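You operate a simulated robot arm through the tools that you are given. There is no shell and no other tool.

The job below is to be done with a simulated robot arm. You get a single attempt, and the scene is never put back.

JOB
Clamp the long bar and dab glue over its top.
Fine: disc to TIGHT before dabbing; glue from the grey pot with the yellow dabber; dabber back, cover shut again; leave the short bar. Set down upright: yellow dabber. A coat counts when it lies all over at full strength: go over it till it gets no stronger.

It is judged by the outcome, as a careful person would: the job done as asked, and still so three seconds after it is handed in. It fails if anything else is knocked over, pushed out of place, dropped, spilled or broken. Lids that push on must go on centred and level and be pressed home; caps that screw on are set level and turned clockwise until they are tight.

ROBOT AND FRAMES
A 7-joint arm with a two-finger parallel gripper, fixed in place. Base frame: the origin is at the foot of the arm, x ahead of it, y to its left, z up; the work surface is at about z = 0.9. Units: m, degrees, N and s.
With the tool pointing down near the work surface it reaches from about 0.24 to 0.68 m from the base axis. Its first joint turns from -66.0 to 66.0 degrees. Payload 2.4 kg.
The TCP is the grasp point between the finger pads, 0.03 m short of the fingertips. In the tool frame z runs along the fingers and y along their closing line. Largest opening 0.094 m; finger width 0.028, thickness 0.01; the body of the gripper, 0.05 by 0.096 m, starts 0.055 m behind the TCP.
Orientation is told as [roll, pitch, yaw] about the base's x, y, z axes, in that order, counted from this pose: with the fingers straight down and closing along the base's y, the tool's x points along the base's -x, its y along +y and its z along -z.

CONTROLS
- The arm moves only by the tool move_arm. Its argument "increments" is a list that holds one entry, the list of rows, each a list of 7 numbers: the shift along the base's x, y, z in units of 20 mm (1.0 is 20 mm), then the turn, a rotation vector about the base's x, y, z in units of 5 degrees (1.0 is 5 degrees), then the finger opening in m, from 0 to 0.094. In form: [[[tx, ty, tz, rx, ry, rz, claw], ...]]. A call has 1 to 20 rows; each row shifts and turns the commanded pose from where the row before left it. A call with a number of a shift or a turn outside -1 to 1 is refused whole. A row lasts 0.2 s, in which the tool goes at most 0.05 m and 8.6 degrees; a call with a longer step from one row to the next is refused whole, and so is a gripper value outside its range. Where a pose cannot be reached the arm comes as near as it can. A force on the tool above 40 N (or 10 N above the force at the start of the call, whichever is more), or a blocked arm, ends the call early, and 0.2 s more pass. Each finger travels about 0.153 m/s and halts on what it meets, pressing with about 24 N; the grip force reading is that of the motor and also rises with nothing between the fingers. The clock runs only during rows and for 0.2 s after the last one: add rows that do not move to give the fingers time. It gives the time, the measured TCP pose, the force on the tool (base axes), the opening and the grip force at its end, in the units of the frame above (readings bear some noise), with the torque about the TCP (base axes, N m) and any sound that the robot's microphone picked up.
- Cameras (640 x 400 px; columns grow to the right, rows downward): "scene" is fixed at [0.048, 0.477, 1.4564]; the picture's right is [-0.69, -0.72, 0.00], its down [-0.33, 0.32, -0.89] and it looks along [0.64, -0.62, -0.46] (base axes); focal length 368 px, centre (320, 200). "wrist" rides on the gripper at [0.076, 0.014, -0.103] in the tool frame; the picture's right is [-0.18, 0.98, 0.00], its down [-0.75, -0.14, -0.64] and it looks along [-0.63, -0.12, 0.77] (tool axes); focal length 243 px, centre (320, 200). There is no depth. A picture from a camera that has moved, and an enlarged one, comes with that camera's place and axes in the base frame and with its lens.
- get_image(camera): a new picture of that camera. The clock stands still meanwhile.
- close_up(camera, box): a new picture of the part [left, top, right, bottom] of that camera's present view, enlarged. The clock stands still meanwhile.
- finish_job(): hands the job in; it is judged then, once.

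Nothing tells you positions but the pictures and the camera data. Unless the task says otherwise, let go and move clear before handing in.

The tools are called after "Emit:" by a JSON object that holds its "api" and its "payload". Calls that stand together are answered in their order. move_arm: Moves the arm, as the interface text tells. Its arguments: {"type":"object","properties":{"increments":{"type":"array","items":{"type":"array","items":{"type":"array","items":{"type":"number"}}}}},"required":["increments"]} The other tools are called the same way: get_image (camera) takes a picture; close_up (camera, box) takes an enlarged picture of a part of a camera's view; finish_job () hands the job in.

At the start:

```text
time_s: 0.0
ee_pos: [0.3278, -0.078, 1.2467]
tool_rot: [0.0, -0.1, 0.0]
contact_force: [-0.2, -0.2, 0.2]
wrist_torque: [-0.01, 0.01, -0.03]
width: 0.094
grasp_force: 0.0
```

scene: 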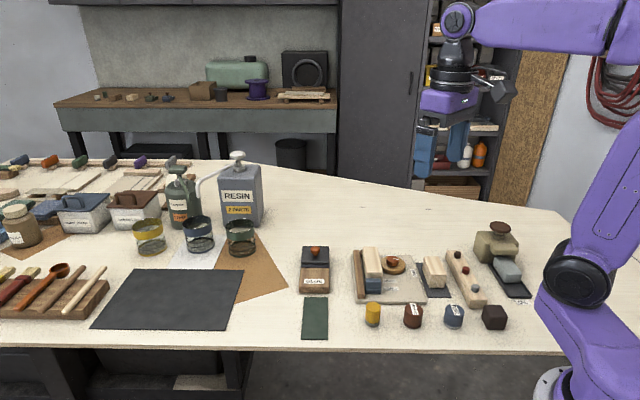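
wrist: 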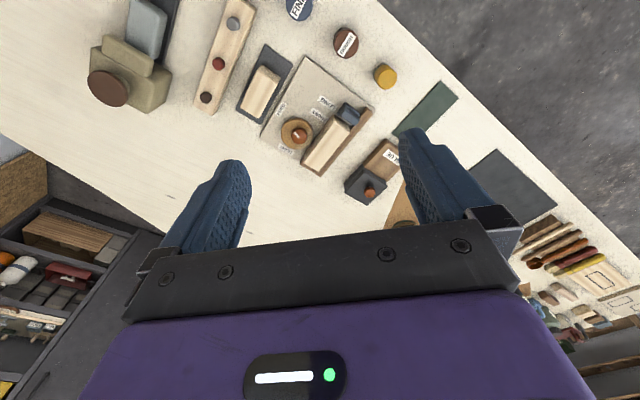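

I see a bench with a clamp fixture near the middle (long bar, disc with handle), a short bar on another dark plate, pots and dabbers. I'll take closer pictures before moving.

Emit:
{"api": "close_up", "payload": {"camera": "scene", "box": [290, 220, 450, 340]}}

Emit:
{"api": "close_up", "payload": {"camera": "scene", "box": [420, 210, 540, 340]}}

Emit:
{"api": "close_up", "payload": {"camera": "scene", "box": [0, 150, 270, 340]}}

Emit:
{"api": "close_up", "payload": {"camera": "wrist", "box": [200, 0, 480, 200]}}

Emit:
{"api": "close_up", "payload": {"camera": "wrist", "box": [440, 150, 640, 350]}}

Emit:
{"api": "close_up", "payload": {"camera": "wrist", "box": [70, 0, 270, 130]}}

```text
3.33 times, centred on (370, 280) of scene
camera zoom: at [0.048, 0.477, 1.4564], right [-0.69, -0.72, 0.0], down [-0.33, 0.32, -0.89], along [0.64, -0.62, -0.46], focal length 1226 px, centre (153, -67)
```

zoom: 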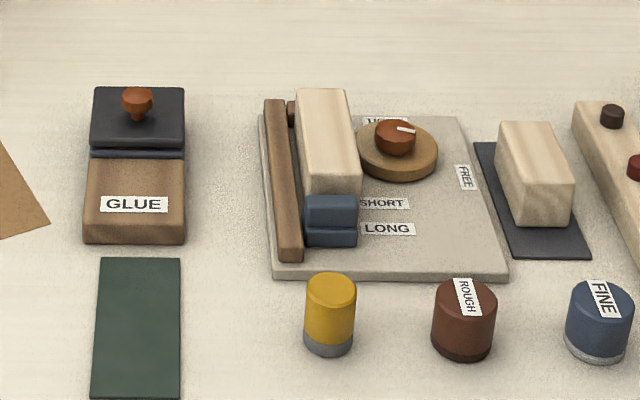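

```text
3.08 times, centred on (480, 275) of scene
camera zoom: at [0.048, 0.477, 1.4564], right [-0.69, -0.72, 0.0], down [-0.33, 0.32, -0.89], along [0.64, -0.62, -0.46], focal length 1131 px, centre (-172, -31)
```

zoom: 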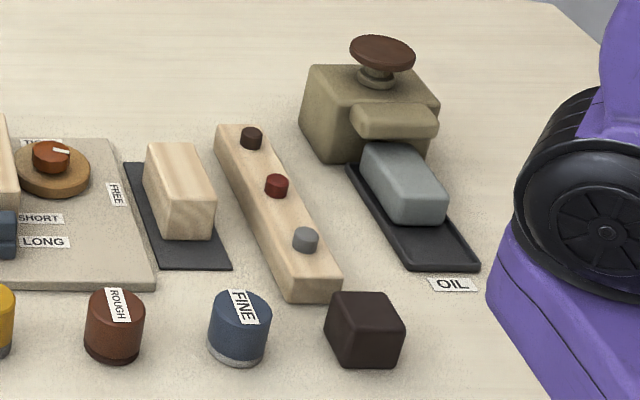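

```text
2.11 times, centred on (135, 245) of scene
camera zoom: at [0.048, 0.477, 1.4564], right [-0.69, -0.72, 0.0], down [-0.33, 0.32, -0.89], along [0.64, -0.62, -0.46], focal length 774 px, centre (710, 105)
```

zoom: 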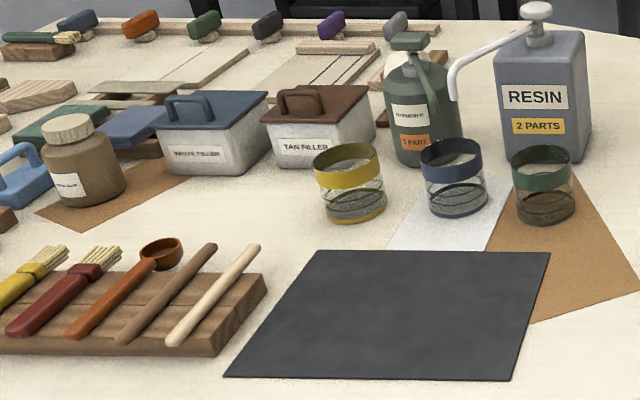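

```text
2.00 times, centred on (340, 100) of wrist
camera zoom: at [0.2533, -0.0634, 1.3477], right [0.18, 0.98, 0.0], down [0.75, -0.14, 0.64], along [0.63, -0.12, -0.77], focal length 485 px, centre (280, 400)
```

zoom: 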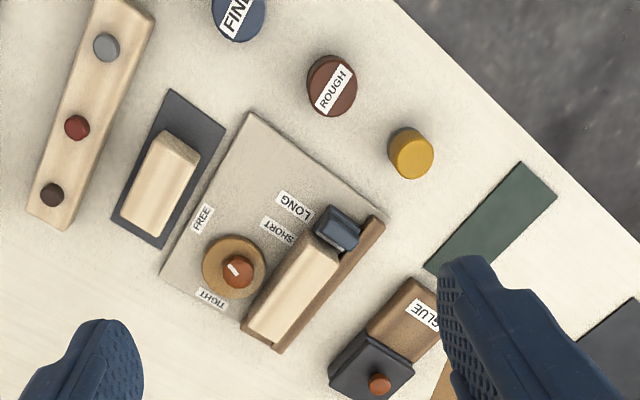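

```text
2.00 times, centred on (540, 250) of wrist
camera zoom: at [0.2533, -0.0634, 1.3477], right [0.18, 0.98, 0.0], down [0.75, -0.14, 0.64], along [0.63, -0.12, -0.77], focal length 485 px, centre (-120, 100)
```

zoom: 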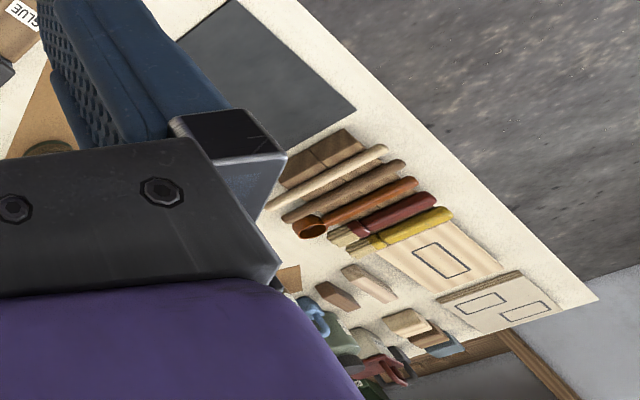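

```text
3.08 times, centred on (170, 65) of wrist
camera zoom: at [0.2533, -0.0634, 1.3477], right [0.18, 0.98, 0.0], down [0.75, -0.14, 0.64], along [0.63, -0.12, -0.77], focal length 746 px, centre (782, 615)
```

zoom: 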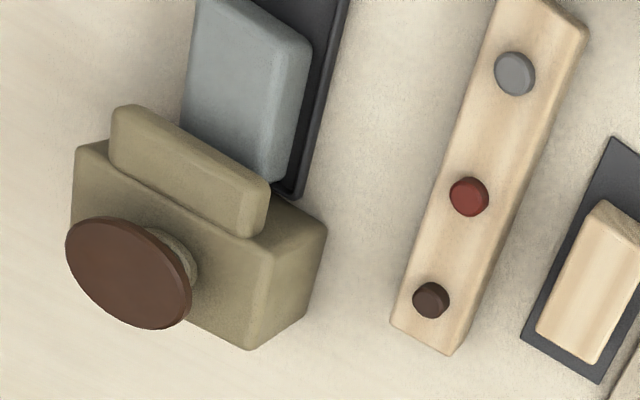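

The clamping board (fence, long bar, turnable disc with TIGHT/FREE marks) appears around (0.43,-0.10), rotated about 45°; the glue pot is about (0.53,0.03), the yellow dabber about (0.37,0.02). I'll lower the wrist camera for a closer view.

Emit:
{"api": "move_arm", "payload": {"increments": [[[-0.2, 0, -1, 0, 0, 0, 0.094], [-0.2, 0, -1, 0, 0, 0, 0.094], [-0.2, 0, -1, 0, 0, 0, 0.094], [-0.2, 0, -1, 0, 0, 0, 0.094], [-0.2, 0, -1, 0, 0, 0, 0.094], [-0.2, 0, -1, 0, 0, 0, 0.094], [-0.2, 0, -1, 0, 0, 0, 0.094], [0, 0, -1, 0, 0, 0, 0.094], [0, 0, -1, 0, 0, 0, 0.094]]]}}

Emit:
{"api": "get_image", "payload": {"camera": "wrist"}}

Emit:
{"api": "close_up", "payload": {"camera": "wrist", "box": [160, 0, 480, 200]}}

```text
time_s: 2.0
ee_pos: [0.3001, -0.0776, 1.0656]
tool_rot: [0.1, -0.1, 0.0]
contact_force: [-0.2, -0.3, 0.5]
wrist_torque: [0.0, 0.0, 0.02]
width: 0.0938
grasp_force: 0.1
```

```text
taken
camera wrist: at [0.2256, -0.063, 1.1681], right [0.18, 0.98, 0.0], down [0.75, -0.14, 0.64], along [0.63, -0.12, -0.77], focal length 243 px, centre (320, 200)
```

wrist: 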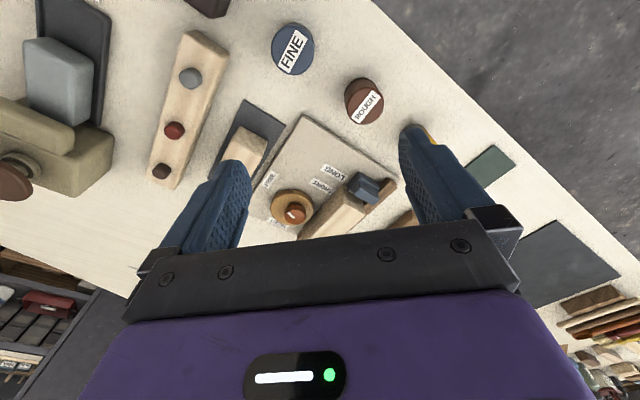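

```text
2.00 times, centred on (320, 100) of wrist
camera zoom: at [0.2256, -0.063, 1.1681], right [0.18, 0.98, 0.0], down [0.75, -0.14, 0.64], along [0.63, -0.12, -0.77], focal length 485 px, centre (320, 400)
```

zoom: 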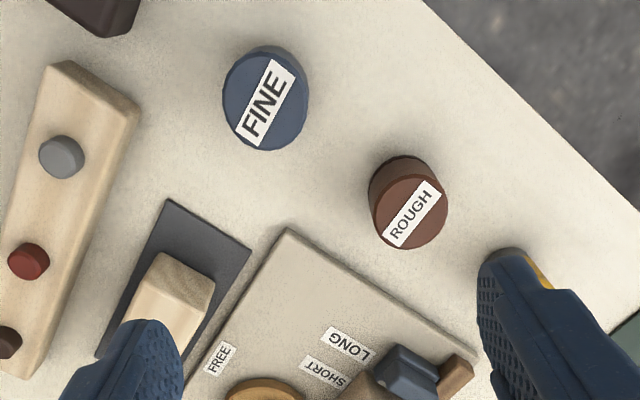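

The gripper hides the board from this pose; I'll zoom the scene camera on the board, glue pot and dabber in more detail.

Emit:
{"api": "close_up", "payload": {"camera": "scene", "box": [350, 240, 430, 310]}}

Emit:
{"api": "close_up", "payload": {"camera": "scene", "box": [295, 235, 345, 300]}}

Emit:
{"api": "close_up", "payload": {"camera": "scene", "box": [350, 290, 430, 340]}}

```text
5.71 times, centred on (390, 275) of scene
camera zoom: at [0.048, 0.477, 1.4564], right [-0.69, -0.72, 0.0], down [-0.33, 0.32, -0.89], along [0.64, -0.62, -0.46], focal length 2101 px, centre (-80, -229)
```

zoom: 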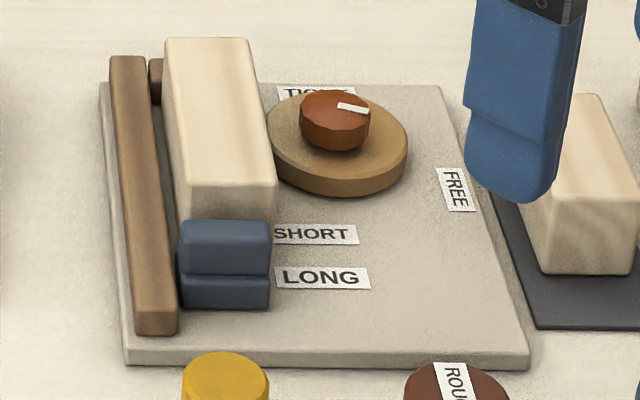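

```text
6.15 times, centred on (320, 268) of scene
camera zoom: at [0.048, 0.477, 1.4564], right [-0.69, -0.72, 0.0], down [-0.33, 0.32, -0.89], along [0.64, -0.62, -0.46], focal length 2262 px, centre (320, -215)
```

zoom: 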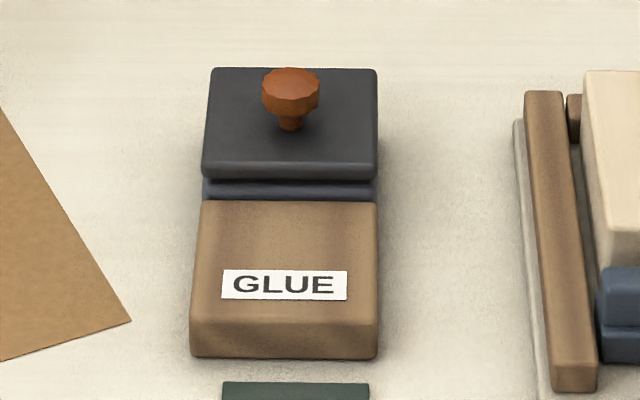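

```text
8.00 times, centred on (390, 315) of scene
camera zoom: at [0.048, 0.477, 1.4564], right [-0.69, -0.72, 0.0], down [-0.33, 0.32, -0.89], along [0.64, -0.62, -0.46], focal length 2941 px, centre (-240, -720)
```

zoom: 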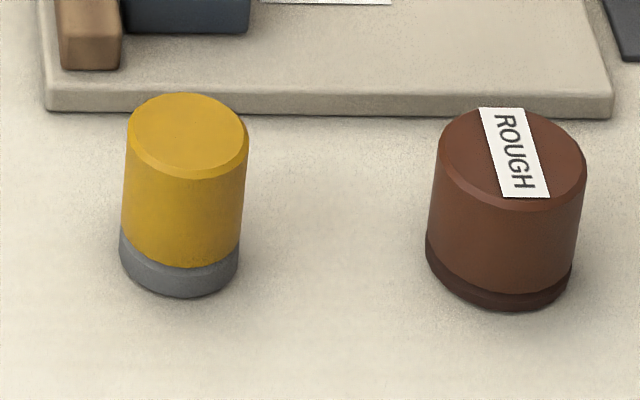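

The stop sits at LONG already, with the long bar against it; the disc's pointer is toward FREE. I'll yaw the gripper -45° to line up with the board and look from there.

Emit:
{"api": "move_arm", "payload": {"increments": [[[0, 0.6, 0, 0, 0, -1, 0.094], [0, 0.6, 0, 0, 0, -1, 0.094], [0, 0.6, 0, 0, 0, -1, 0.094], [0, 0.6, 0, 0, 0, -1, 0.094], [0, 0.6, 0, 0, 0, -1, 0.094], [0, 0.6, 0, 0, 0, -1, 0.094], [0, 0.6, 0, 0, 0, -1, 0.094], [0, 0.6, 0, 0, 0, -1, 0.094], [0, 0.6, 0, 0, 0, -1, 0.094]]]}}

Emit:
{"api": "get_image", "payload": {"camera": "wrist"}}

Emit:
{"api": "close_up", "payload": {"camera": "wrist", "box": [200, 20, 440, 220]}}

```text
time_s: 4.0
ee_pos: [0.3003, 0.0306, 1.065]
tool_rot: [0.0, -0.1, -45.1]
contact_force: [0.5, 0.0, 0.3]
wrist_torque: [0.0, -0.01, 0.02]
width: 0.0942
grasp_force: 0.0
```

```text
taken
camera wrist: at [0.2585, 0.0947, 1.1669], right [0.83, 0.56, 0.0], down [0.43, -0.63, 0.64], along [0.36, -0.53, -0.77], focal length 243 px, centre (320, 200)
```

wrist: 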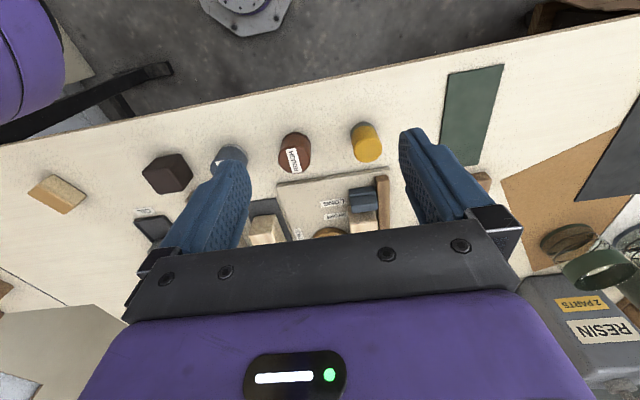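

```text
2.00 times, centred on (320, 120) of wrist
camera zoom: at [0.2585, 0.0947, 1.1669], right [0.83, 0.56, 0.0], down [0.43, -0.63, 0.64], along [0.36, -0.53, -0.77], focal length 485 px, centre (320, 360)
```

zoom: 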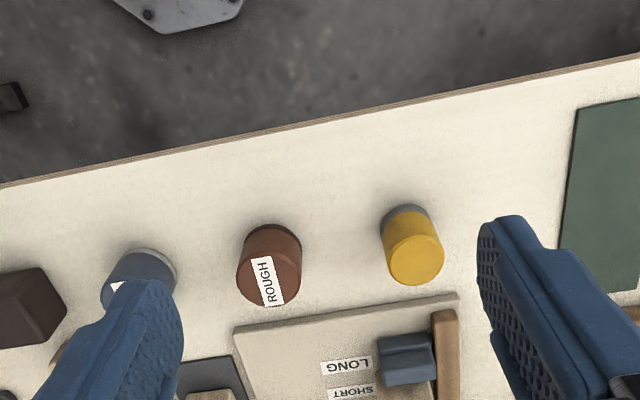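

I'll raise the camera so the board comes clear of the fingers.

Emit:
{"api": "move_arm", "payload": {"increments": [[[0, 0.5, 1, 0, 0, 0, 0.094], [0, 0.5, 1, 0, 0, 0, 0.094], [0, 0.5, 1, 0, 0, 0, 0.094], [0, 0.5, 1, 0, 0, 0, 0.094], [0, 0.5, 1, 0, 0, 0, 0.094], [0, 0.5, 1, 0, 0, 0, 0.094]]]}}

Emit:
{"api": "close_up", "payload": {"camera": "wrist", "box": [220, 60, 460, 220]}}

Emit:
{"api": "get_image", "payload": {"camera": "wrist"}}

```text
time_s: 5.4
ee_pos: [0.3011, 0.0911, 1.1842]
tool_rot: [-0.1, 0.1, -45.0]
contact_force: [0.7, -0.5, -0.5]
wrist_torque: [-0.02, -0.01, 0.01]
width: 0.0938
grasp_force: 0.0
```

```text
2.50 times, centred on (340, 140) of wrist
camera zoom: at [0.2586, 0.155, 1.2871], right [0.83, 0.56, 0.0], down [0.43, -0.63, 0.64], along [0.36, -0.53, -0.77], focal length 606 px, centre (270, 350)
```

zoom: 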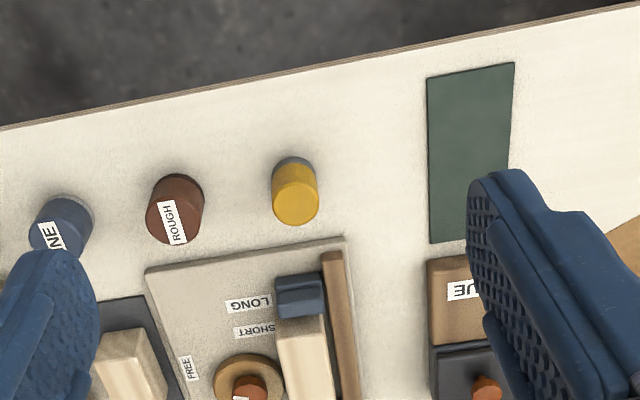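

```text
taken
camera wrist: at [0.2586, 0.155, 1.2871], right [0.83, 0.56, 0.0], down [0.43, -0.63, 0.64], along [0.36, -0.53, -0.77], focal length 243 px, centre (320, 200)
```

wrist: 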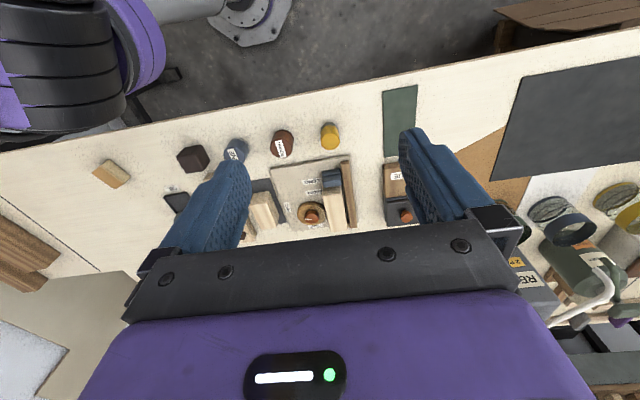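

The view is clearer: the glue pot stands to the right of the board with a dark lid with an orange knob behind a brown labelled front. I'll look at the pot from above.

Emit:
{"api": "move_arm", "payload": {"increments": [[[0.95, -0.19, -0.35, 0, 0, 0, 0.094], [0.95, -0.19, -0.35, 0, 0, 0, 0.094], [0.95, -0.19, -0.35, 0, 0, 0, 0.094], [0.95, -0.19, -0.35, 0, 0, 0, 0.094], [0.95, -0.19, -0.35, 0, 0, 0, 0.094], [0.95, -0.19, -0.35, 0, 0, 0, 0.094], [0.95, -0.19, -0.35, 0, 0, 0, 0.094], [0.95, -0.19, -0.35, 0, 0, 0, 0.094], [0.95, -0.19, -0.35, 0, 0, 0, 0.094], [0.95, -0.19, -0.35, 0, 0, 0, 0.094], [0.95, -0.19, -0.35, 0, 0, 0, 0.094], [0.95, -0.19, -0.35, 0, 0, 0, 0.094]]]}}

Emit:
{"api": "close_up", "payload": {"camera": "wrist", "box": [220, 40, 460, 220]}}

Emit:
{"api": "get_image", "payload": {"camera": "wrist"}}

```text
time_s: 8.0
ee_pos: [0.5283, 0.0434, 1.1037]
tool_rot: [0.0, 0.0, -45.1]
contact_force: [0.0, 0.1, -0.6]
wrist_torque: [0.01, 0.0, -0.05]
width: 0.0941
grasp_force: 0.0
```

```text
2.22 times, centred on (340, 130) of wrist
camera zoom: at [0.4855, 0.1087, 1.2042], right [0.83, 0.56, 0.0], down [0.43, -0.63, 0.64], along [0.36, -0.53, -0.77], focal length 539 px, centre (276, 356)
```

zoom: 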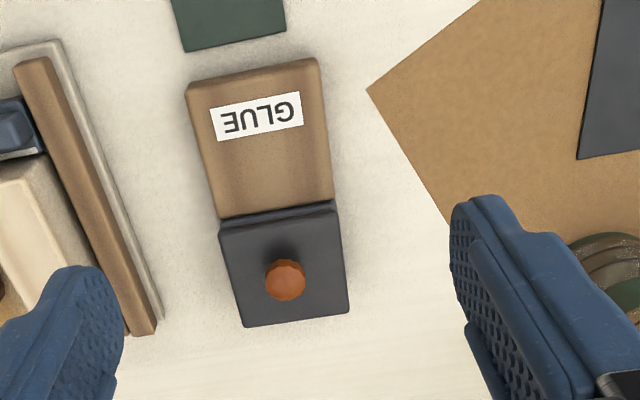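

```text
taken
camera wrist: at [0.4855, 0.1087, 1.2042], right [0.83, 0.56, 0.0], down [0.43, -0.63, 0.64], along [0.36, -0.53, -0.77], focal length 243 px, centre (320, 200)
```

wrist: 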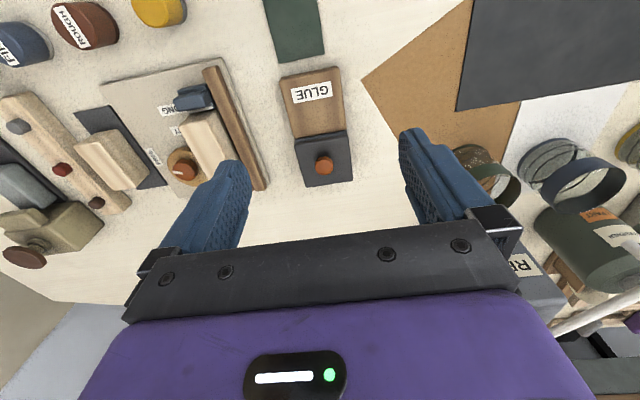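

The pot's cover (orange knob) appears to be centred near (0.58,-0.02), top z≈0.93, with a brown rest the same size in front of it. Next a zoom on the board from this same pose to triangulate the disc knob.

Emit:
{"api": "close_up", "payload": {"camera": "wrist", "box": [90, 60, 280, 200]}}

Emit:
{"api": "close_up", "payload": {"camera": "scene", "box": [350, 235, 430, 285]}}

Emit:
{"api": "close_up", "payload": {"camera": "wrist", "box": [0, 80, 140, 200]}}

```text
2.86 times, centred on (185, 130) of wrist
camera zoom: at [0.4855, 0.1087, 1.2042], right [0.83, 0.56, 0.0], down [0.43, -0.63, 0.64], along [0.36, -0.53, -0.77], focal length 693 px, centre (706, 400)
```

zoom: 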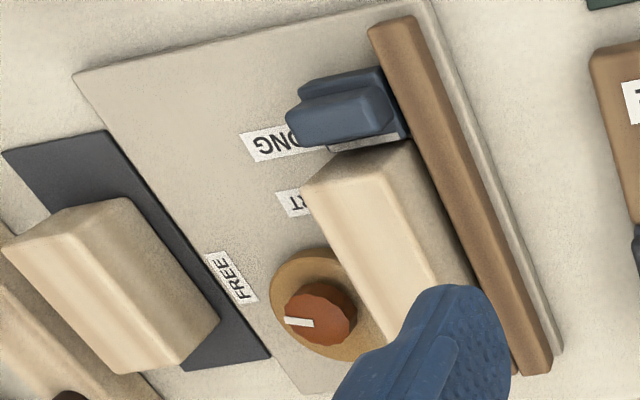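

```text
8.00 times, centred on (390, 260) of scene
camera zoom: at [0.0479, 0.477, 1.4564], right [-0.69, -0.72, 0.0], down [-0.33, 0.32, -0.89], along [0.64, -0.62, -0.46], focal length 2941 px, centre (-240, -280)
```

zoom: 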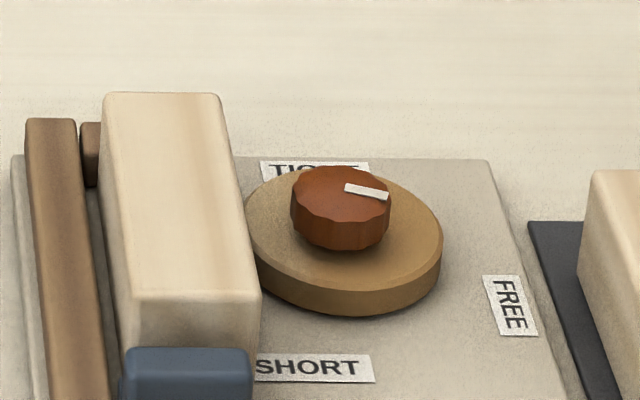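

```text
3.33 times, centred on (70, 140) of wrist
camera zoom: at [0.4855, 0.1087, 1.2042], right [0.83, 0.56, 0.0], down [0.43, -0.63, 0.64], along [0.36, -0.53, -0.77], focal length 809 px, centre (1153, 400)
```

zoom: 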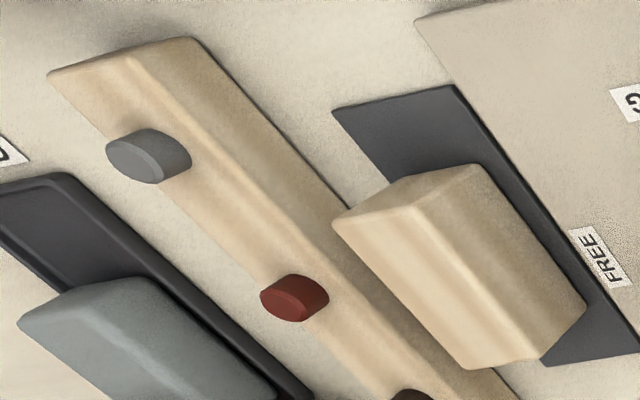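

The disc's pointer stands between right and FREE, so it must turn counter-clockwise (about 110°) to TIGHT; the bar has a small gap to the fence. I'll move above the disc knob, near (0.434,-0.128), and check alignment.

Emit:
{"api": "move_arm", "payload": {"increments": [[[-0.522, -0.95, -0.41, 0, 0, 0, 0.094], [-0.522, -0.95, -0.41, 0, 0, 0, 0.094], [-0.522, -0.95, -0.41, 0, 0, 0, 0.094], [-0.522, -0.95, -0.41, 0, 0, 0, 0.094], [-0.522, -0.95, -0.41, 0, 0, 0, 0.094], [-0.522, -0.95, -0.41, 0, 0, 0, 0.094], [-0.522, -0.95, -0.41, 0, 0, 0, 0.094], [-0.522, -0.95, -0.41, 0, 0, 0, 0.094], [-0.522, -0.95, -0.41, 0, 0, 0, 0.094], [0, 0, 0, 0, 0, 0, 0.094]]]}}

Emit:
{"api": "get_image", "payload": {"camera": "wrist"}}

Emit:
{"api": "close_up", "payload": {"camera": "wrist", "box": [220, 60, 420, 220]}}

```text
time_s: 10.2
ee_pos: [0.4338, -0.1258, 1.0283]
tool_rot: [0.0, 0.0, -45.0]
contact_force: [0.5, 0.3, -0.7]
wrist_torque: [-0.04, -0.01, 0.01]
width: 0.0942
grasp_force: 0.0
```

```text
taken
camera wrist: at [0.3915, -0.0624, 1.1307], right [0.82, 0.57, 0.0], down [0.43, -0.63, 0.64], along [0.36, -0.53, -0.77], focal length 243 px, centre (320, 200)
```

wrist: 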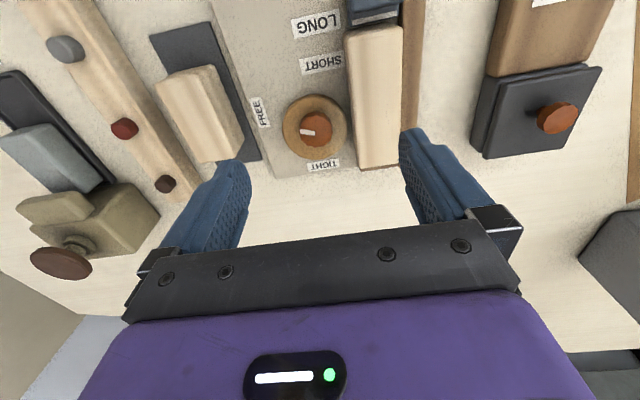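

```text
2.50 times, centred on (320, 140) of wrist
camera zoom: at [0.3915, -0.0624, 1.1307], right [0.82, 0.57, 0.0], down [0.43, -0.63, 0.64], along [0.36, -0.53, -0.77], focal length 606 px, centre (320, 350)
```

zoom: 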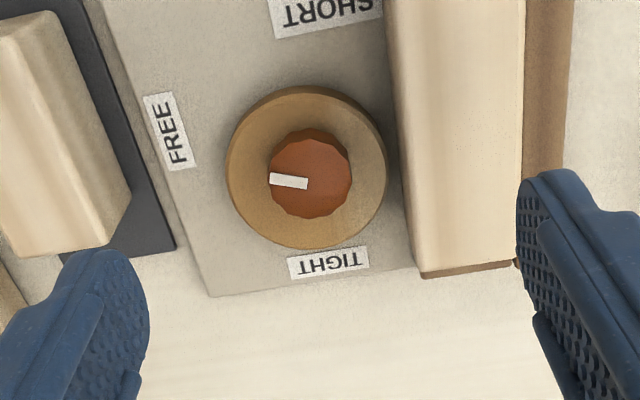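

I can see the disc, knob and both labels clearly; the pointer must go counter-clockwise by about 105° to TIGHT. I'll centre over the knob at about (0.438,-0.136), turning the gripper to yaw -120° so there's room for the whole turn.

Emit:
{"api": "move_arm", "payload": {"increments": [[[0.02, -0.04, -0.05, 0, 0, -1, 0.094], [0.02, -0.04, -0.05, 0, 0, -1, 0.094], [0.02, -0.04, -0.05, 0, 0, -1, 0.094], [0.02, -0.04, -0.05, 0, 0, -1, 0.094], [0.02, -0.04, -0.05, 0, 0, -1, 0.094], [0.02, -0.04, -0.05, 0, 0, -1, 0.094], [0.02, -0.04, -0.05, 0, 0, -1, 0.094], [0.02, -0.04, -0.05, 0, 0, -1, 0.094], [0.02, -0.04, -0.05, 0, 0, -1, 0.094], [0.02, -0.04, -0.05, 0, 0, -1, 0.094], [0.02, -0.04, -0.05, 0, 0, -1, 0.094], [0.02, -0.04, -0.05, 0, 0, -1, 0.094], [0, 0, -0.05, 0, 0, -1, 0.094], [0, 0, -0.05, 0, 0, -1, 0.08], [0, 0, -0.05, 0, 0, -1, 0.06], [0, 0, 0, 0, 0, 0, 0.05], [0, 0, 0, 0, 0, 0, 0.05]]]}}

Emit:
{"api": "get_image", "payload": {"camera": "wrist"}}

Emit:
{"api": "close_up", "payload": {"camera": "wrist", "box": [220, 60, 420, 220]}}

```text
time_s: 13.8
ee_pos: [0.4384, -0.1355, 1.0128]
tool_rot: [0.0, 0.0, -120.0]
contact_force: [-0.4, 0.3, 0.3]
wrist_torque: [-0.02, -0.02, -0.01]
width: 0.0499
grasp_force: 0.1
```

```text
taken
camera wrist: at [0.4914, -0.0772, 1.1151], right [0.76, -0.65, 0.0], down [-0.5, -0.58, 0.64], along [-0.42, -0.49, -0.77], focal length 243 px, centre (320, 200)
```

wrist: 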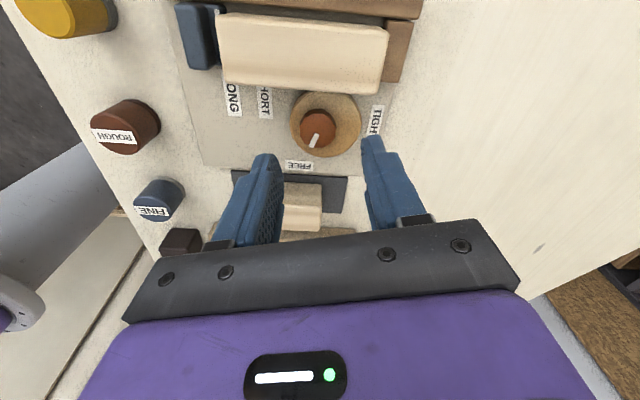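

```text
2.50 times, centred on (320, 140) of wrist
camera zoom: at [0.4914, -0.0772, 1.1151], right [0.76, -0.65, 0.0], down [-0.5, -0.58, 0.64], along [-0.42, -0.49, -0.77], focal length 606 px, centre (320, 350)
```

zoom: 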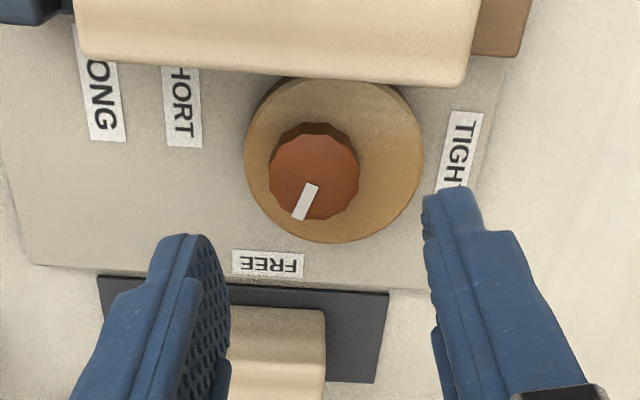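

At yaw -120° the knob sits centred under the gripper at about (0.4375,-0.136), top z≈0.936; FREE to TIGHT is about 110° counter-clockwise. Descending to grip the knob.

Emit:
{"api": "move_arm", "payload": {"increments": [[[-0.05, -0.02, -0.45, 0, 0, 0, 0.05], [0, 0, -0.45, 0, 0, 0, 0.05], [0, 0, -0.45, 0, 0, 0, 0.05], [0, 0, -0.45, 0, 0, 0, 0.05], [0, 0, -0.45, 0, 0, 0, 0.05], [0, 0, -0.4, 0, 0, 0, 0.05], [0, 0, 0, 0, 0, 0, 0.05]]]}}

Emit:
{"api": "close_up", "payload": {"camera": "wrist", "box": [220, 80, 420, 240]}}

Emit:
{"api": "close_up", "payload": {"camera": "scene", "box": [350, 230, 440, 300]}}

```text
time_s: 15.4
ee_pos: [0.4384, -0.1356, 0.9595]
tool_rot: [0.0, 0.0, -120.0]
contact_force: [-0.2, 0.3, -0.8]
wrist_torque: [0.01, -0.01, -0.02]
width: 0.0502
grasp_force: 0.1
```

```text
2.50 times, centred on (320, 160) of wrist
camera zoom: at [0.4902, -0.0772, 1.0614], right [0.76, -0.65, 0.0], down [-0.5, -0.58, 0.64], along [-0.42, -0.49, -0.77], focal length 606 px, centre (320, 300)
```

zoom: 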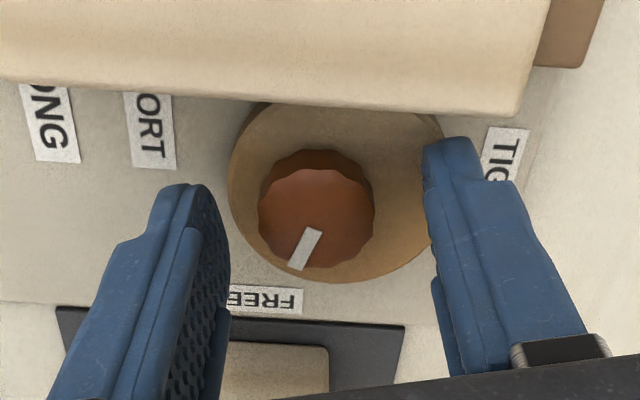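

```text
5.71 times, centred on (395, 265) of scene
camera zoom: at [0.048, 0.477, 1.4564], right [-0.69, -0.72, 0.0], down [-0.33, 0.32, -0.89], along [0.64, -0.62, -0.46], focal length 2101 px, centre (-109, -171)
```

zoom: 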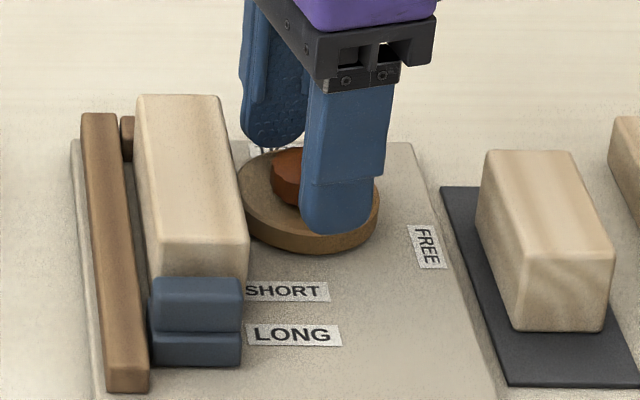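

Fingers straddle the knob. I'll lower 3 mm more, close, and see that it holds.

Emit:
{"api": "move_arm", "payload": {"increments": [[[-0.03, -0.04, -0.1, 0, 0, 0, 0.05], [0, 0, -0.05, 0, 0, 0, 0.05], [0, 0, 0, 0, 0, 0, 0.03], [0, 0, 0, 0, 0, 0, 0.02], [0, 0, 0, 0, 0, 0, 0.02], [0, 0, 0, 0, 0, 0, 0.02]]]}}

Emit:
{"api": "close_up", "payload": {"camera": "wrist", "box": [220, 80, 420, 240]}}

```text
time_s: 16.8
ee_pos: [0.4372, -0.1372, 0.9572]
tool_rot: [-0.2, 0.0, -120.0]
contact_force: [-9.4, 4.2, 1.4]
wrist_torque: [0.08, 0.25, -0.03]
width: 0.0276
grasp_force: 44.5
```

```text
2.50 times, centred on (320, 160) of wrist
camera zoom: at [0.4888, -0.078, 1.0584], right [0.76, -0.65, 0.0], down [-0.5, -0.58, 0.64], along [-0.42, -0.49, -0.77], focal length 606 px, centre (320, 300)
```

zoom: 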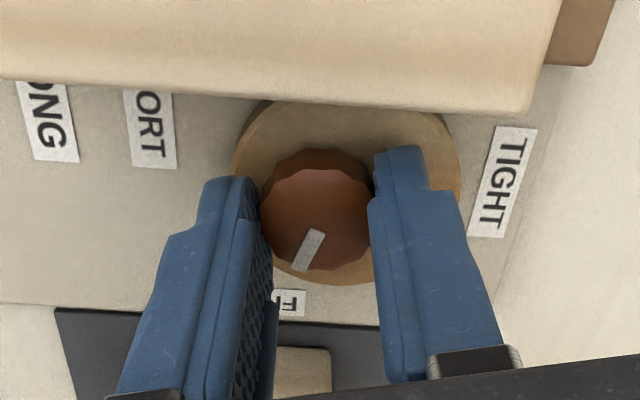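

The knob is gripped (27.6 mm) with a slight sideways load; I'll relieve it by shifting about 1 mm before turning.

Emit:
{"api": "move_arm", "payload": {"increments": [[[-0.04, 0.023, 0, 0, 0, 0, 0.02], [0, 0, 0, 0, 0, 0, 0.02]]]}}

```text
time_s: 17.4
ee_pos: [0.4368, -0.1365, 0.9569]
tool_rot: [0.0, 0.0, -120.0]
contact_force: [-3.6, 3.0, -0.7]
wrist_torque: [-0.16, 0.35, 0.01]
width: 0.0276
grasp_force: 44.7
```

Load has dropped. Now turning counter-clockwise in steps.

Emit:
{"api": "move_arm", "payload": {"increments": [[[-0.02, 0.015, 0, 0, 0, 0.5, 0.02], [0, 0, 0, 0, 0, 1, 0.02], [0, 0, 0, 0, 0, 1, 0.02], [0, 0, 0, 0, 0, 1, 0.02], [0, 0, 0, 0, 0, 0.5, 0.02]]]}}

Emit:
{"api": "close_up", "payload": {"camera": "wrist", "box": [220, 80, 420, 240]}}

```text
time_s: 18.6
ee_pos: [0.4356, -0.1361, 0.9569]
tool_rot: [0.0, 0.0, -99.9]
contact_force: [3.5, -5.8, -20.4]
wrist_torque: [-0.08, -0.36, -0.04]
width: 0.0274
grasp_force: 44.9
```

```text
2.50 times, centred on (320, 160) of wrist
camera zoom: at [0.4653, -0.0641, 1.0585], right [0.94, -0.35, 0.0], down [-0.27, -0.72, 0.64], along [-0.23, -0.6, -0.77], focal length 606 px, centre (320, 300)
```

zoom: 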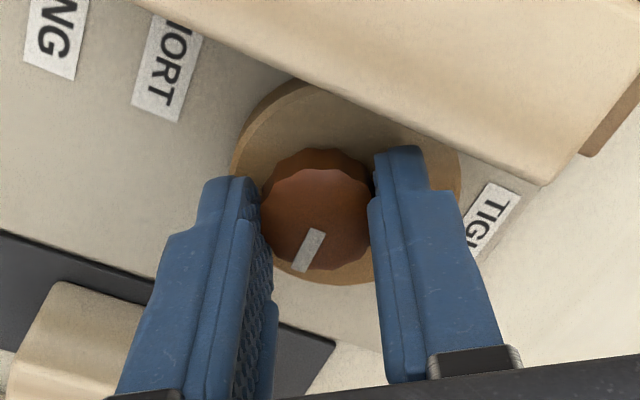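

The disc turns with the grip. There's some downward load so I lower half a millimetre and keep turning.

Emit:
{"api": "move_arm", "payload": {"increments": [[[0.01, -0.015, -0.03, 0, 0, 0, 0.02], [0, 0, 0, 0, 0, 0, 0.02]]]}}

Emit:
{"api": "move_arm", "payload": {"increments": [[[0, 0, 0, 0, 0, 1, 0.02], [0, 0, 0, 0, 0, 1, 0.02], [0, 0, 0, 0, 0, 1, 0.02], [0, 0, 0, 0, 0, 1, 0.02]]]}}

```text
time_s: 19.2
ee_pos: [0.4371, -0.1363, 0.9584]
tool_rot: [-0.2, 0.0, -100.1]
contact_force: [-0.2, -3.1, -14.1]
wrist_torque: [-0.69, 0.04, -0.02]
width: 0.0273
grasp_force: 44.7
```

```text
time_s: 20.2
ee_pos: [0.4363, -0.1371, 0.9576]
tool_rot: [0.0, 0.0, -80.0]
contact_force: [-3.2, -8.9, -6.2]
wrist_torque: [0.24, 0.23, -0.01]
width: 0.0277
grasp_force: 44.6
```

Turned 40° so far with loads small. Continuing.

Emit:
{"api": "move_arm", "payload": {"increments": [[[-0.01, -0.03, -0.01, 0, 0, 1, 0.02], [0, 0, 0, 0, 0, 1, 0.02], [0, 0, 0, 0, 0, 1, 0.02], [0, 0, 0, 0, 0, 1, 0.02]]]}}

Emit:
{"api": "close_up", "payload": {"camera": "wrist", "box": [220, 80, 420, 240]}}

Emit:
{"api": "close_up", "payload": {"camera": "scene", "box": [350, 230, 440, 300]}}

```text
time_s: 21.2
ee_pos: [0.4373, -0.1367, 0.9576]
tool_rot: [0.0, -0.1, -59.8]
contact_force: [2.8, -2.2, -10.3]
wrist_torque: [0.14, 0.03, -0.02]
width: 0.0274
grasp_force: 44.7
```

```text
2.50 times, centred on (320, 160) of wrist
camera zoom: at [0.4122, -0.0637, 1.0585], right [0.94, 0.33, 0.0], down [0.26, -0.72, 0.64], along [0.22, -0.6, -0.77], focal length 606 px, centre (320, 300)
```

zoom: 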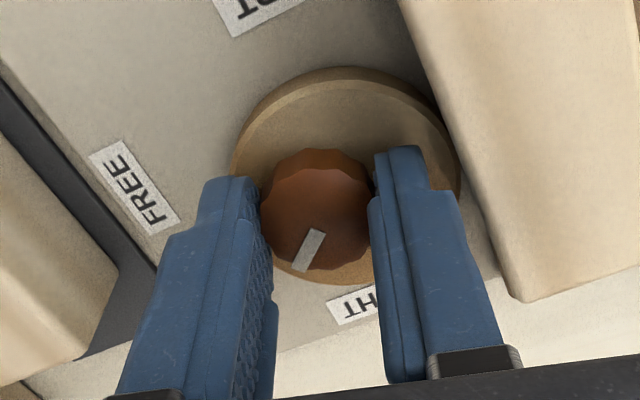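

```text
5.71 times, centred on (395, 265) of scene
camera zoom: at [0.0482, 0.4768, 1.4564], right [-0.69, -0.72, 0.0], down [-0.33, 0.32, -0.89], along [0.64, -0.62, -0.46], focal length 2101 px, centre (-109, -171)
```

zoom: 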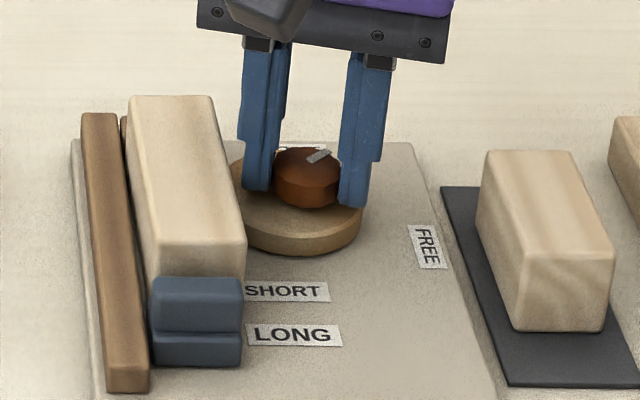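

The cam is now pushing the bar toward the fence. Continuing the turn toward TIGHT.

Emit:
{"api": "move_arm", "payload": {"increments": [[[0.01, -0.01, -0.01, 0, 0, 1, 0.02], [0, 0, 0, 0, 0, 1, 0.02], [0, 0, 0, 0, 0, 1, 0.02], [0, 0, 0, 0, 0, 1, 0.02], [0, 0, 0, 0, 0, 1, 0.02]]]}}

Emit:
{"api": "close_up", "payload": {"camera": "scene", "box": [350, 230, 440, 300]}}

```text
time_s: 22.4
ee_pos: [0.4369, -0.1372, 0.9572]
tool_rot: [-0.1, 0.0, -35.0]
contact_force: [-3.5, 8.7, 11.8]
wrist_torque: [0.22, 0.05, -0.01]
width: 0.0274
grasp_force: 44.9
```

```text
5.71 times, centred on (395, 265) of scene
camera zoom: at [0.0477, 0.4772, 1.4563], right [-0.69, -0.72, 0.0], down [-0.33, 0.32, -0.89], along [0.64, -0.62, -0.46], focal length 2101 px, centre (-109, -171)
```

zoom: 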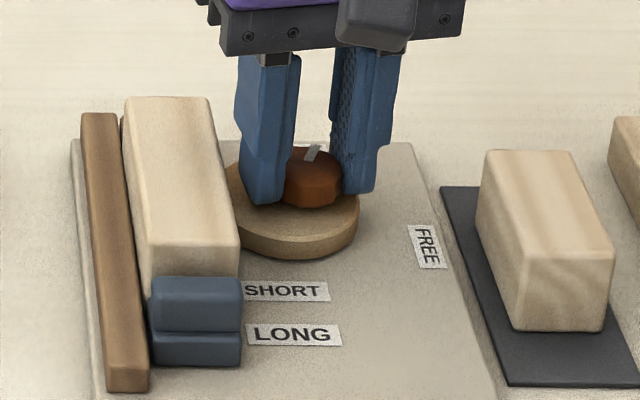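

85° turned, bar nearly against the fence. Going on in smaller batches, watching the torque.

Emit:
{"api": "move_arm", "payload": {"increments": [[[-0.01, 0.02, 0.02, 0, 0, 1, 0.02], [0, 0, 0, 0, 0, 1, 0.02], [0, 0, 0, 0, 0, 1, 0.02], [0, 0, 0, 0, 0, 1, 0.02]]]}}

Emit:
{"api": "close_up", "payload": {"camera": "wrist", "box": [220, 80, 420, 240]}}

Emit:
{"api": "close_up", "payload": {"camera": "scene", "box": [350, 230, 440, 300]}}

```text
time_s: 23.4
ee_pos: [0.4356, -0.1367, 0.9569]
tool_rot: [0.0, 0.0, -15.0]
contact_force: [7.8, 10.1, -5.4]
wrist_torque: [0.48, -0.38, -0.11]
width: 0.0275
grasp_force: 45.0
```

```text
2.50 times, centred on (320, 160) of wrist
camera zoom: at [0.3683, -0.1032, 1.0585], right [0.43, 0.9, 0.0], down [0.69, -0.33, 0.64], along [0.58, -0.28, -0.77], focal length 606 px, centre (320, 300)
```

zoom: 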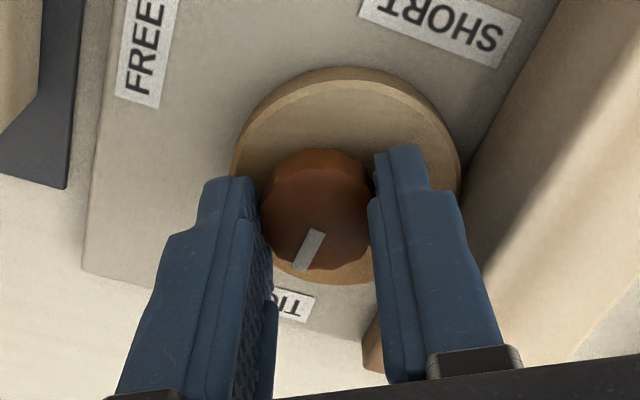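

```text
5.71 times, centred on (395, 265) of scene
camera zoom: at [0.0482, 0.4772, 1.4563], right [-0.69, -0.72, 0.0], down [-0.33, 0.32, -0.89], along [0.64, -0.62, -0.46], focal length 2101 px, centre (-109, -171)
```

zoom: 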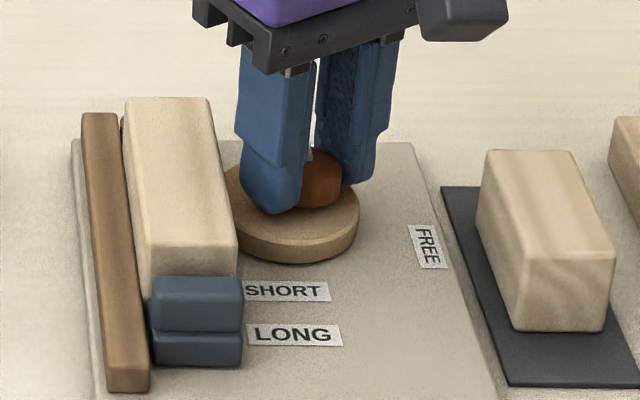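

105° turned and a resisting torque begins. I'll turn in 2° steps from here.

Emit:
{"api": "move_arm", "payload": {"increments": [[[0.02, 0.02, 0, 0, 0, 0.4, 0.02], [0, 0, 0, 0, 0, 0.4, 0.02], [0, 0, 0, 0, 0, 0, 0.02]]]}}

Emit:
{"api": "move_arm", "payload": {"increments": [[[0.0, 0.0, 0, 0, 0, 0.4, 0.02], [0, 0, 0, 0, 0, 0.4, 0.02], [0, 0, 0, 0, 0, 0, 0.02]]]}}

Emit:
{"api": "close_up", "payload": {"camera": "wrist", "box": [220, 80, 420, 240]}}

```text
time_s: 24.2
ee_pos: [0.4365, -0.1362, 0.9565]
tool_rot: [0.0, 0.1, -11.0]
contact_force: [3.4, 8.5, -11.9]
wrist_torque: [0.05, -1.14, -0.03]
width: 0.0274
grasp_force: 45.3
```

```text
time_s: 25.0
ee_pos: [0.4366, -0.1369, 0.9575]
tool_rot: [0.0, 0.1, -7.0]
contact_force: [5.1, 6.8, -1.4]
wrist_torque: [0.65, 0.09, -0.43]
width: 0.0276
grasp_force: 45.0
```

```text
2.50 times, centred on (320, 160) of wrist
camera zoom: at [0.3644, -0.1131, 1.0586], right [0.3, 0.95, 0.0], down [0.73, -0.23, 0.64], along [0.61, -0.19, -0.77], focal length 606 px, centre (320, 300)
```

zoom: 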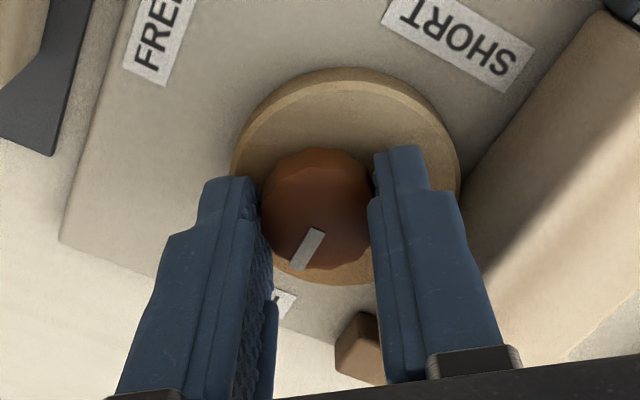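

Torque rose to 0.43 N·m at about 113° of turn, so the cam is tight against its end. I'll open just enough, lift straight up and check the pointer.

Emit:
{"api": "move_arm", "payload": {"increments": [[[0, 0, 0, 0, 0, 0, 0.036], [0, 0, 0, 0, 0, 0, 0.036], [0, 0, 0.3, 0, 0, 0, 0.036], [0, 0, 1, 0, 0, 0, 0.036], [0, 0, 1, 0, 0, 0, 0.05], [0, 0, 1, 0, 0, 0, 0.07], [0, 0, 0, 0, 0, -1, 0.094], [0, 0, 0, 0, 0, -1, 0.094], [0, 0, 0, 0, 0, -1, 0.094], [0, 0, 0, 0, 0, -1, 0.094], [0, 0, 0, 0, 0, -1, 0.094], [0, 0, 0, 0, 0, -1, 0.094], [0, 0, 0, 0, 0, -1, 0.094], [0, 0, 0, 0, 0, -0.6, 0.094]]]}}

Emit:
{"api": "get_image", "payload": {"camera": "wrist"}}

Emit:
{"api": "close_up", "payload": {"camera": "wrist", "box": [220, 60, 420, 220]}}

Emit:
{"api": "close_up", "payload": {"camera": "scene", "box": [350, 230, 440, 300]}}

```text
time_s: 28.0
ee_pos: [0.4379, -0.1361, 1.0231]
tool_rot: [0.0, 0.0, -45.1]
contact_force: [-0.3, 0.4, 0.5]
wrist_torque: [0.03, 0.01, -0.02]
width: 0.0942
grasp_force: 0.1
```

```text
taken
camera wrist: at [0.3952, -0.072, 1.1248], right [0.83, 0.56, 0.0], down [0.43, -0.63, 0.64], along [0.36, -0.53, -0.77], focal length 243 px, centre (320, 200)
```

wrist: 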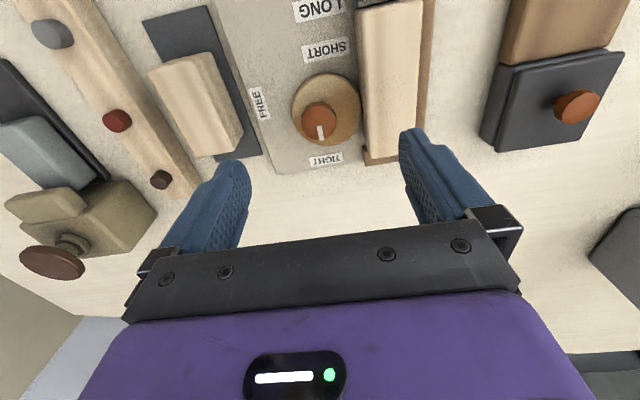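

```text
2.50 times, centred on (320, 140) of wrist
camera zoom: at [0.3952, -0.072, 1.1248], right [0.83, 0.56, 0.0], down [0.43, -0.63, 0.64], along [0.36, -0.53, -0.77], focal length 606 px, centre (320, 350)
```

zoom: 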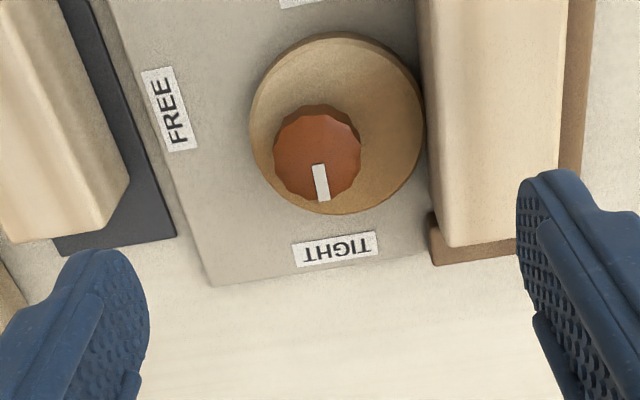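

```text
5.71 times, centred on (395, 265) of scene
camera zoom: at [0.048, 0.477, 1.4564], right [-0.69, -0.72, 0.0], down [-0.33, 0.32, -0.89], along [0.64, -0.62, -0.46], focal length 2101 px, centre (-109, -171)
```

zoom: 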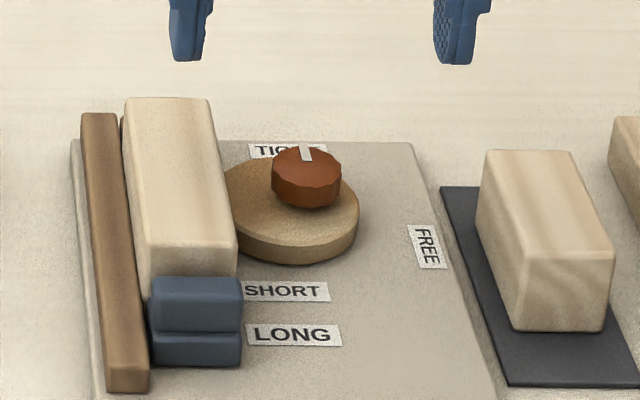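

The pointer now stands at TIGHT and the bar is pushed to the fence. A quick check of the bar/fence/stop contact.

Emit:
{"api": "close_up", "payload": {"camera": "scene", "box": [345, 235, 405, 300]}}

Emit:
{"api": "close_up", "payload": {"camera": "wrist", "box": [300, 0, 460, 170]}}

```text
6.15 times, centred on (375, 268) of scene
camera zoom: at [0.048, 0.477, 1.4564], right [-0.69, -0.72, 0.0], down [-0.33, 0.32, -0.89], along [0.64, -0.62, -0.46], focal length 2262 px, centre (-18, -215)
```

zoom: 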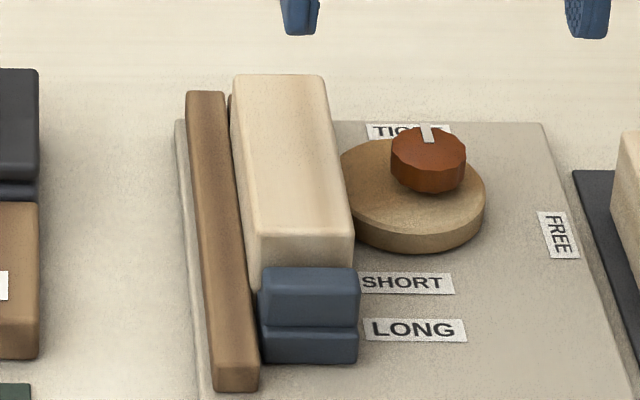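

```text
2.35 times, centred on (380, 85) of wrist
camera zoom: at [0.3952, -0.072, 1.1248], right [0.83, 0.56, 0.0], down [0.43, -0.63, 0.64], along [0.36, -0.53, -0.77], focal length 571 px, centre (179, 471)
```

zoom: 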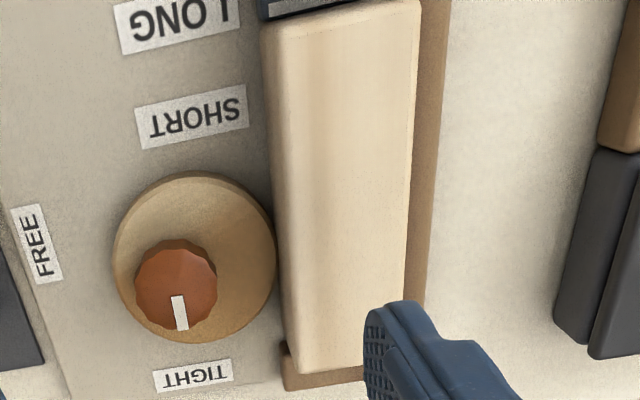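

The bar is clamped. Now to the glue pot's cover: moving above its orange knob, near (0.579,-0.020).

Emit:
{"api": "move_arm", "payload": {"increments": [[[0.88, 0.725, 0.04, 0, 0, 0, 0.094], [0.88, 0.725, 0.04, 0, 0, 0, 0.094], [0.88, 0.725, 0.04, 0, 0, 0, 0.094], [0.88, 0.725, 0.04, 0, 0, 0, 0.094], [0.88, 0.725, 0.04, 0, 0, 0, 0.094], [0.88, 0.725, 0.04, 0, 0, 0, 0.094], [0.88, 0.725, 0.04, 0, 0, 0, 0.08], [0.88, 0.725, 0.04, 0, 0, 0, 0.06], [0, 0, 0, 0, 0, 0, 0.05], [0, 0, 0, 0, 0, 0, 0.05]]]}}

Emit:
{"api": "get_image", "payload": {"camera": "wrist"}}

Emit:
{"api": "close_up", "payload": {"camera": "wrist", "box": [220, 60, 420, 220]}}

```text
time_s: 30.2
ee_pos: [0.5774, -0.0201, 1.0306]
tool_rot: [0.0, 0.0, -44.9]
contact_force: [-0.4, -1.3, -0.6]
wrist_torque: [-0.01, -0.03, -0.02]
width: 0.05
grasp_force: 0.0
```

```text
taken
camera wrist: at [0.5354, 0.0441, 1.1318], right [0.83, 0.56, 0.0], down [0.43, -0.63, 0.64], along [0.36, -0.53, -0.77], focal length 243 px, centre (320, 200)
```

wrist: 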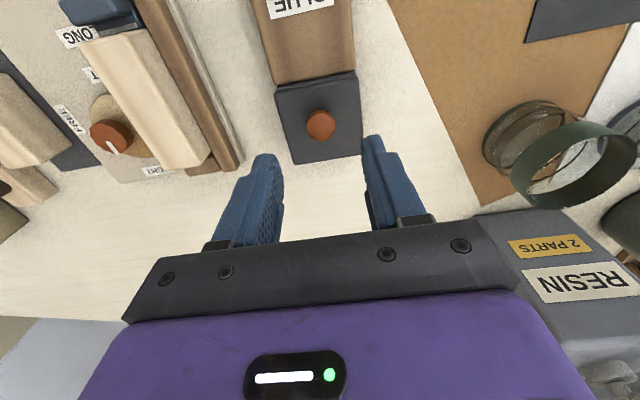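

```text
2.50 times, centred on (320, 140) of wrist
camera zoom: at [0.5354, 0.0441, 1.1318], right [0.83, 0.56, 0.0], down [0.43, -0.63, 0.64], along [0.36, -0.53, -0.77], focal length 606 px, centre (320, 350)
```

zoom: 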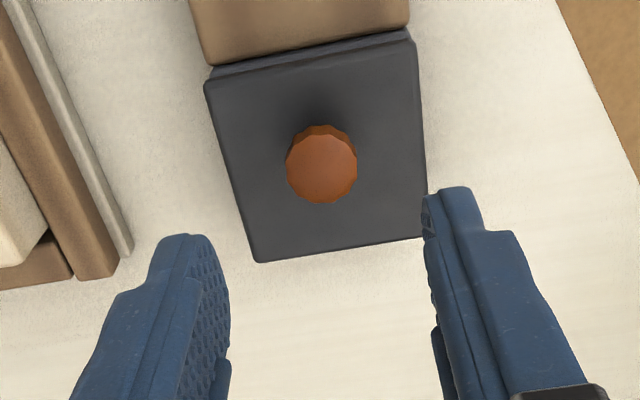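

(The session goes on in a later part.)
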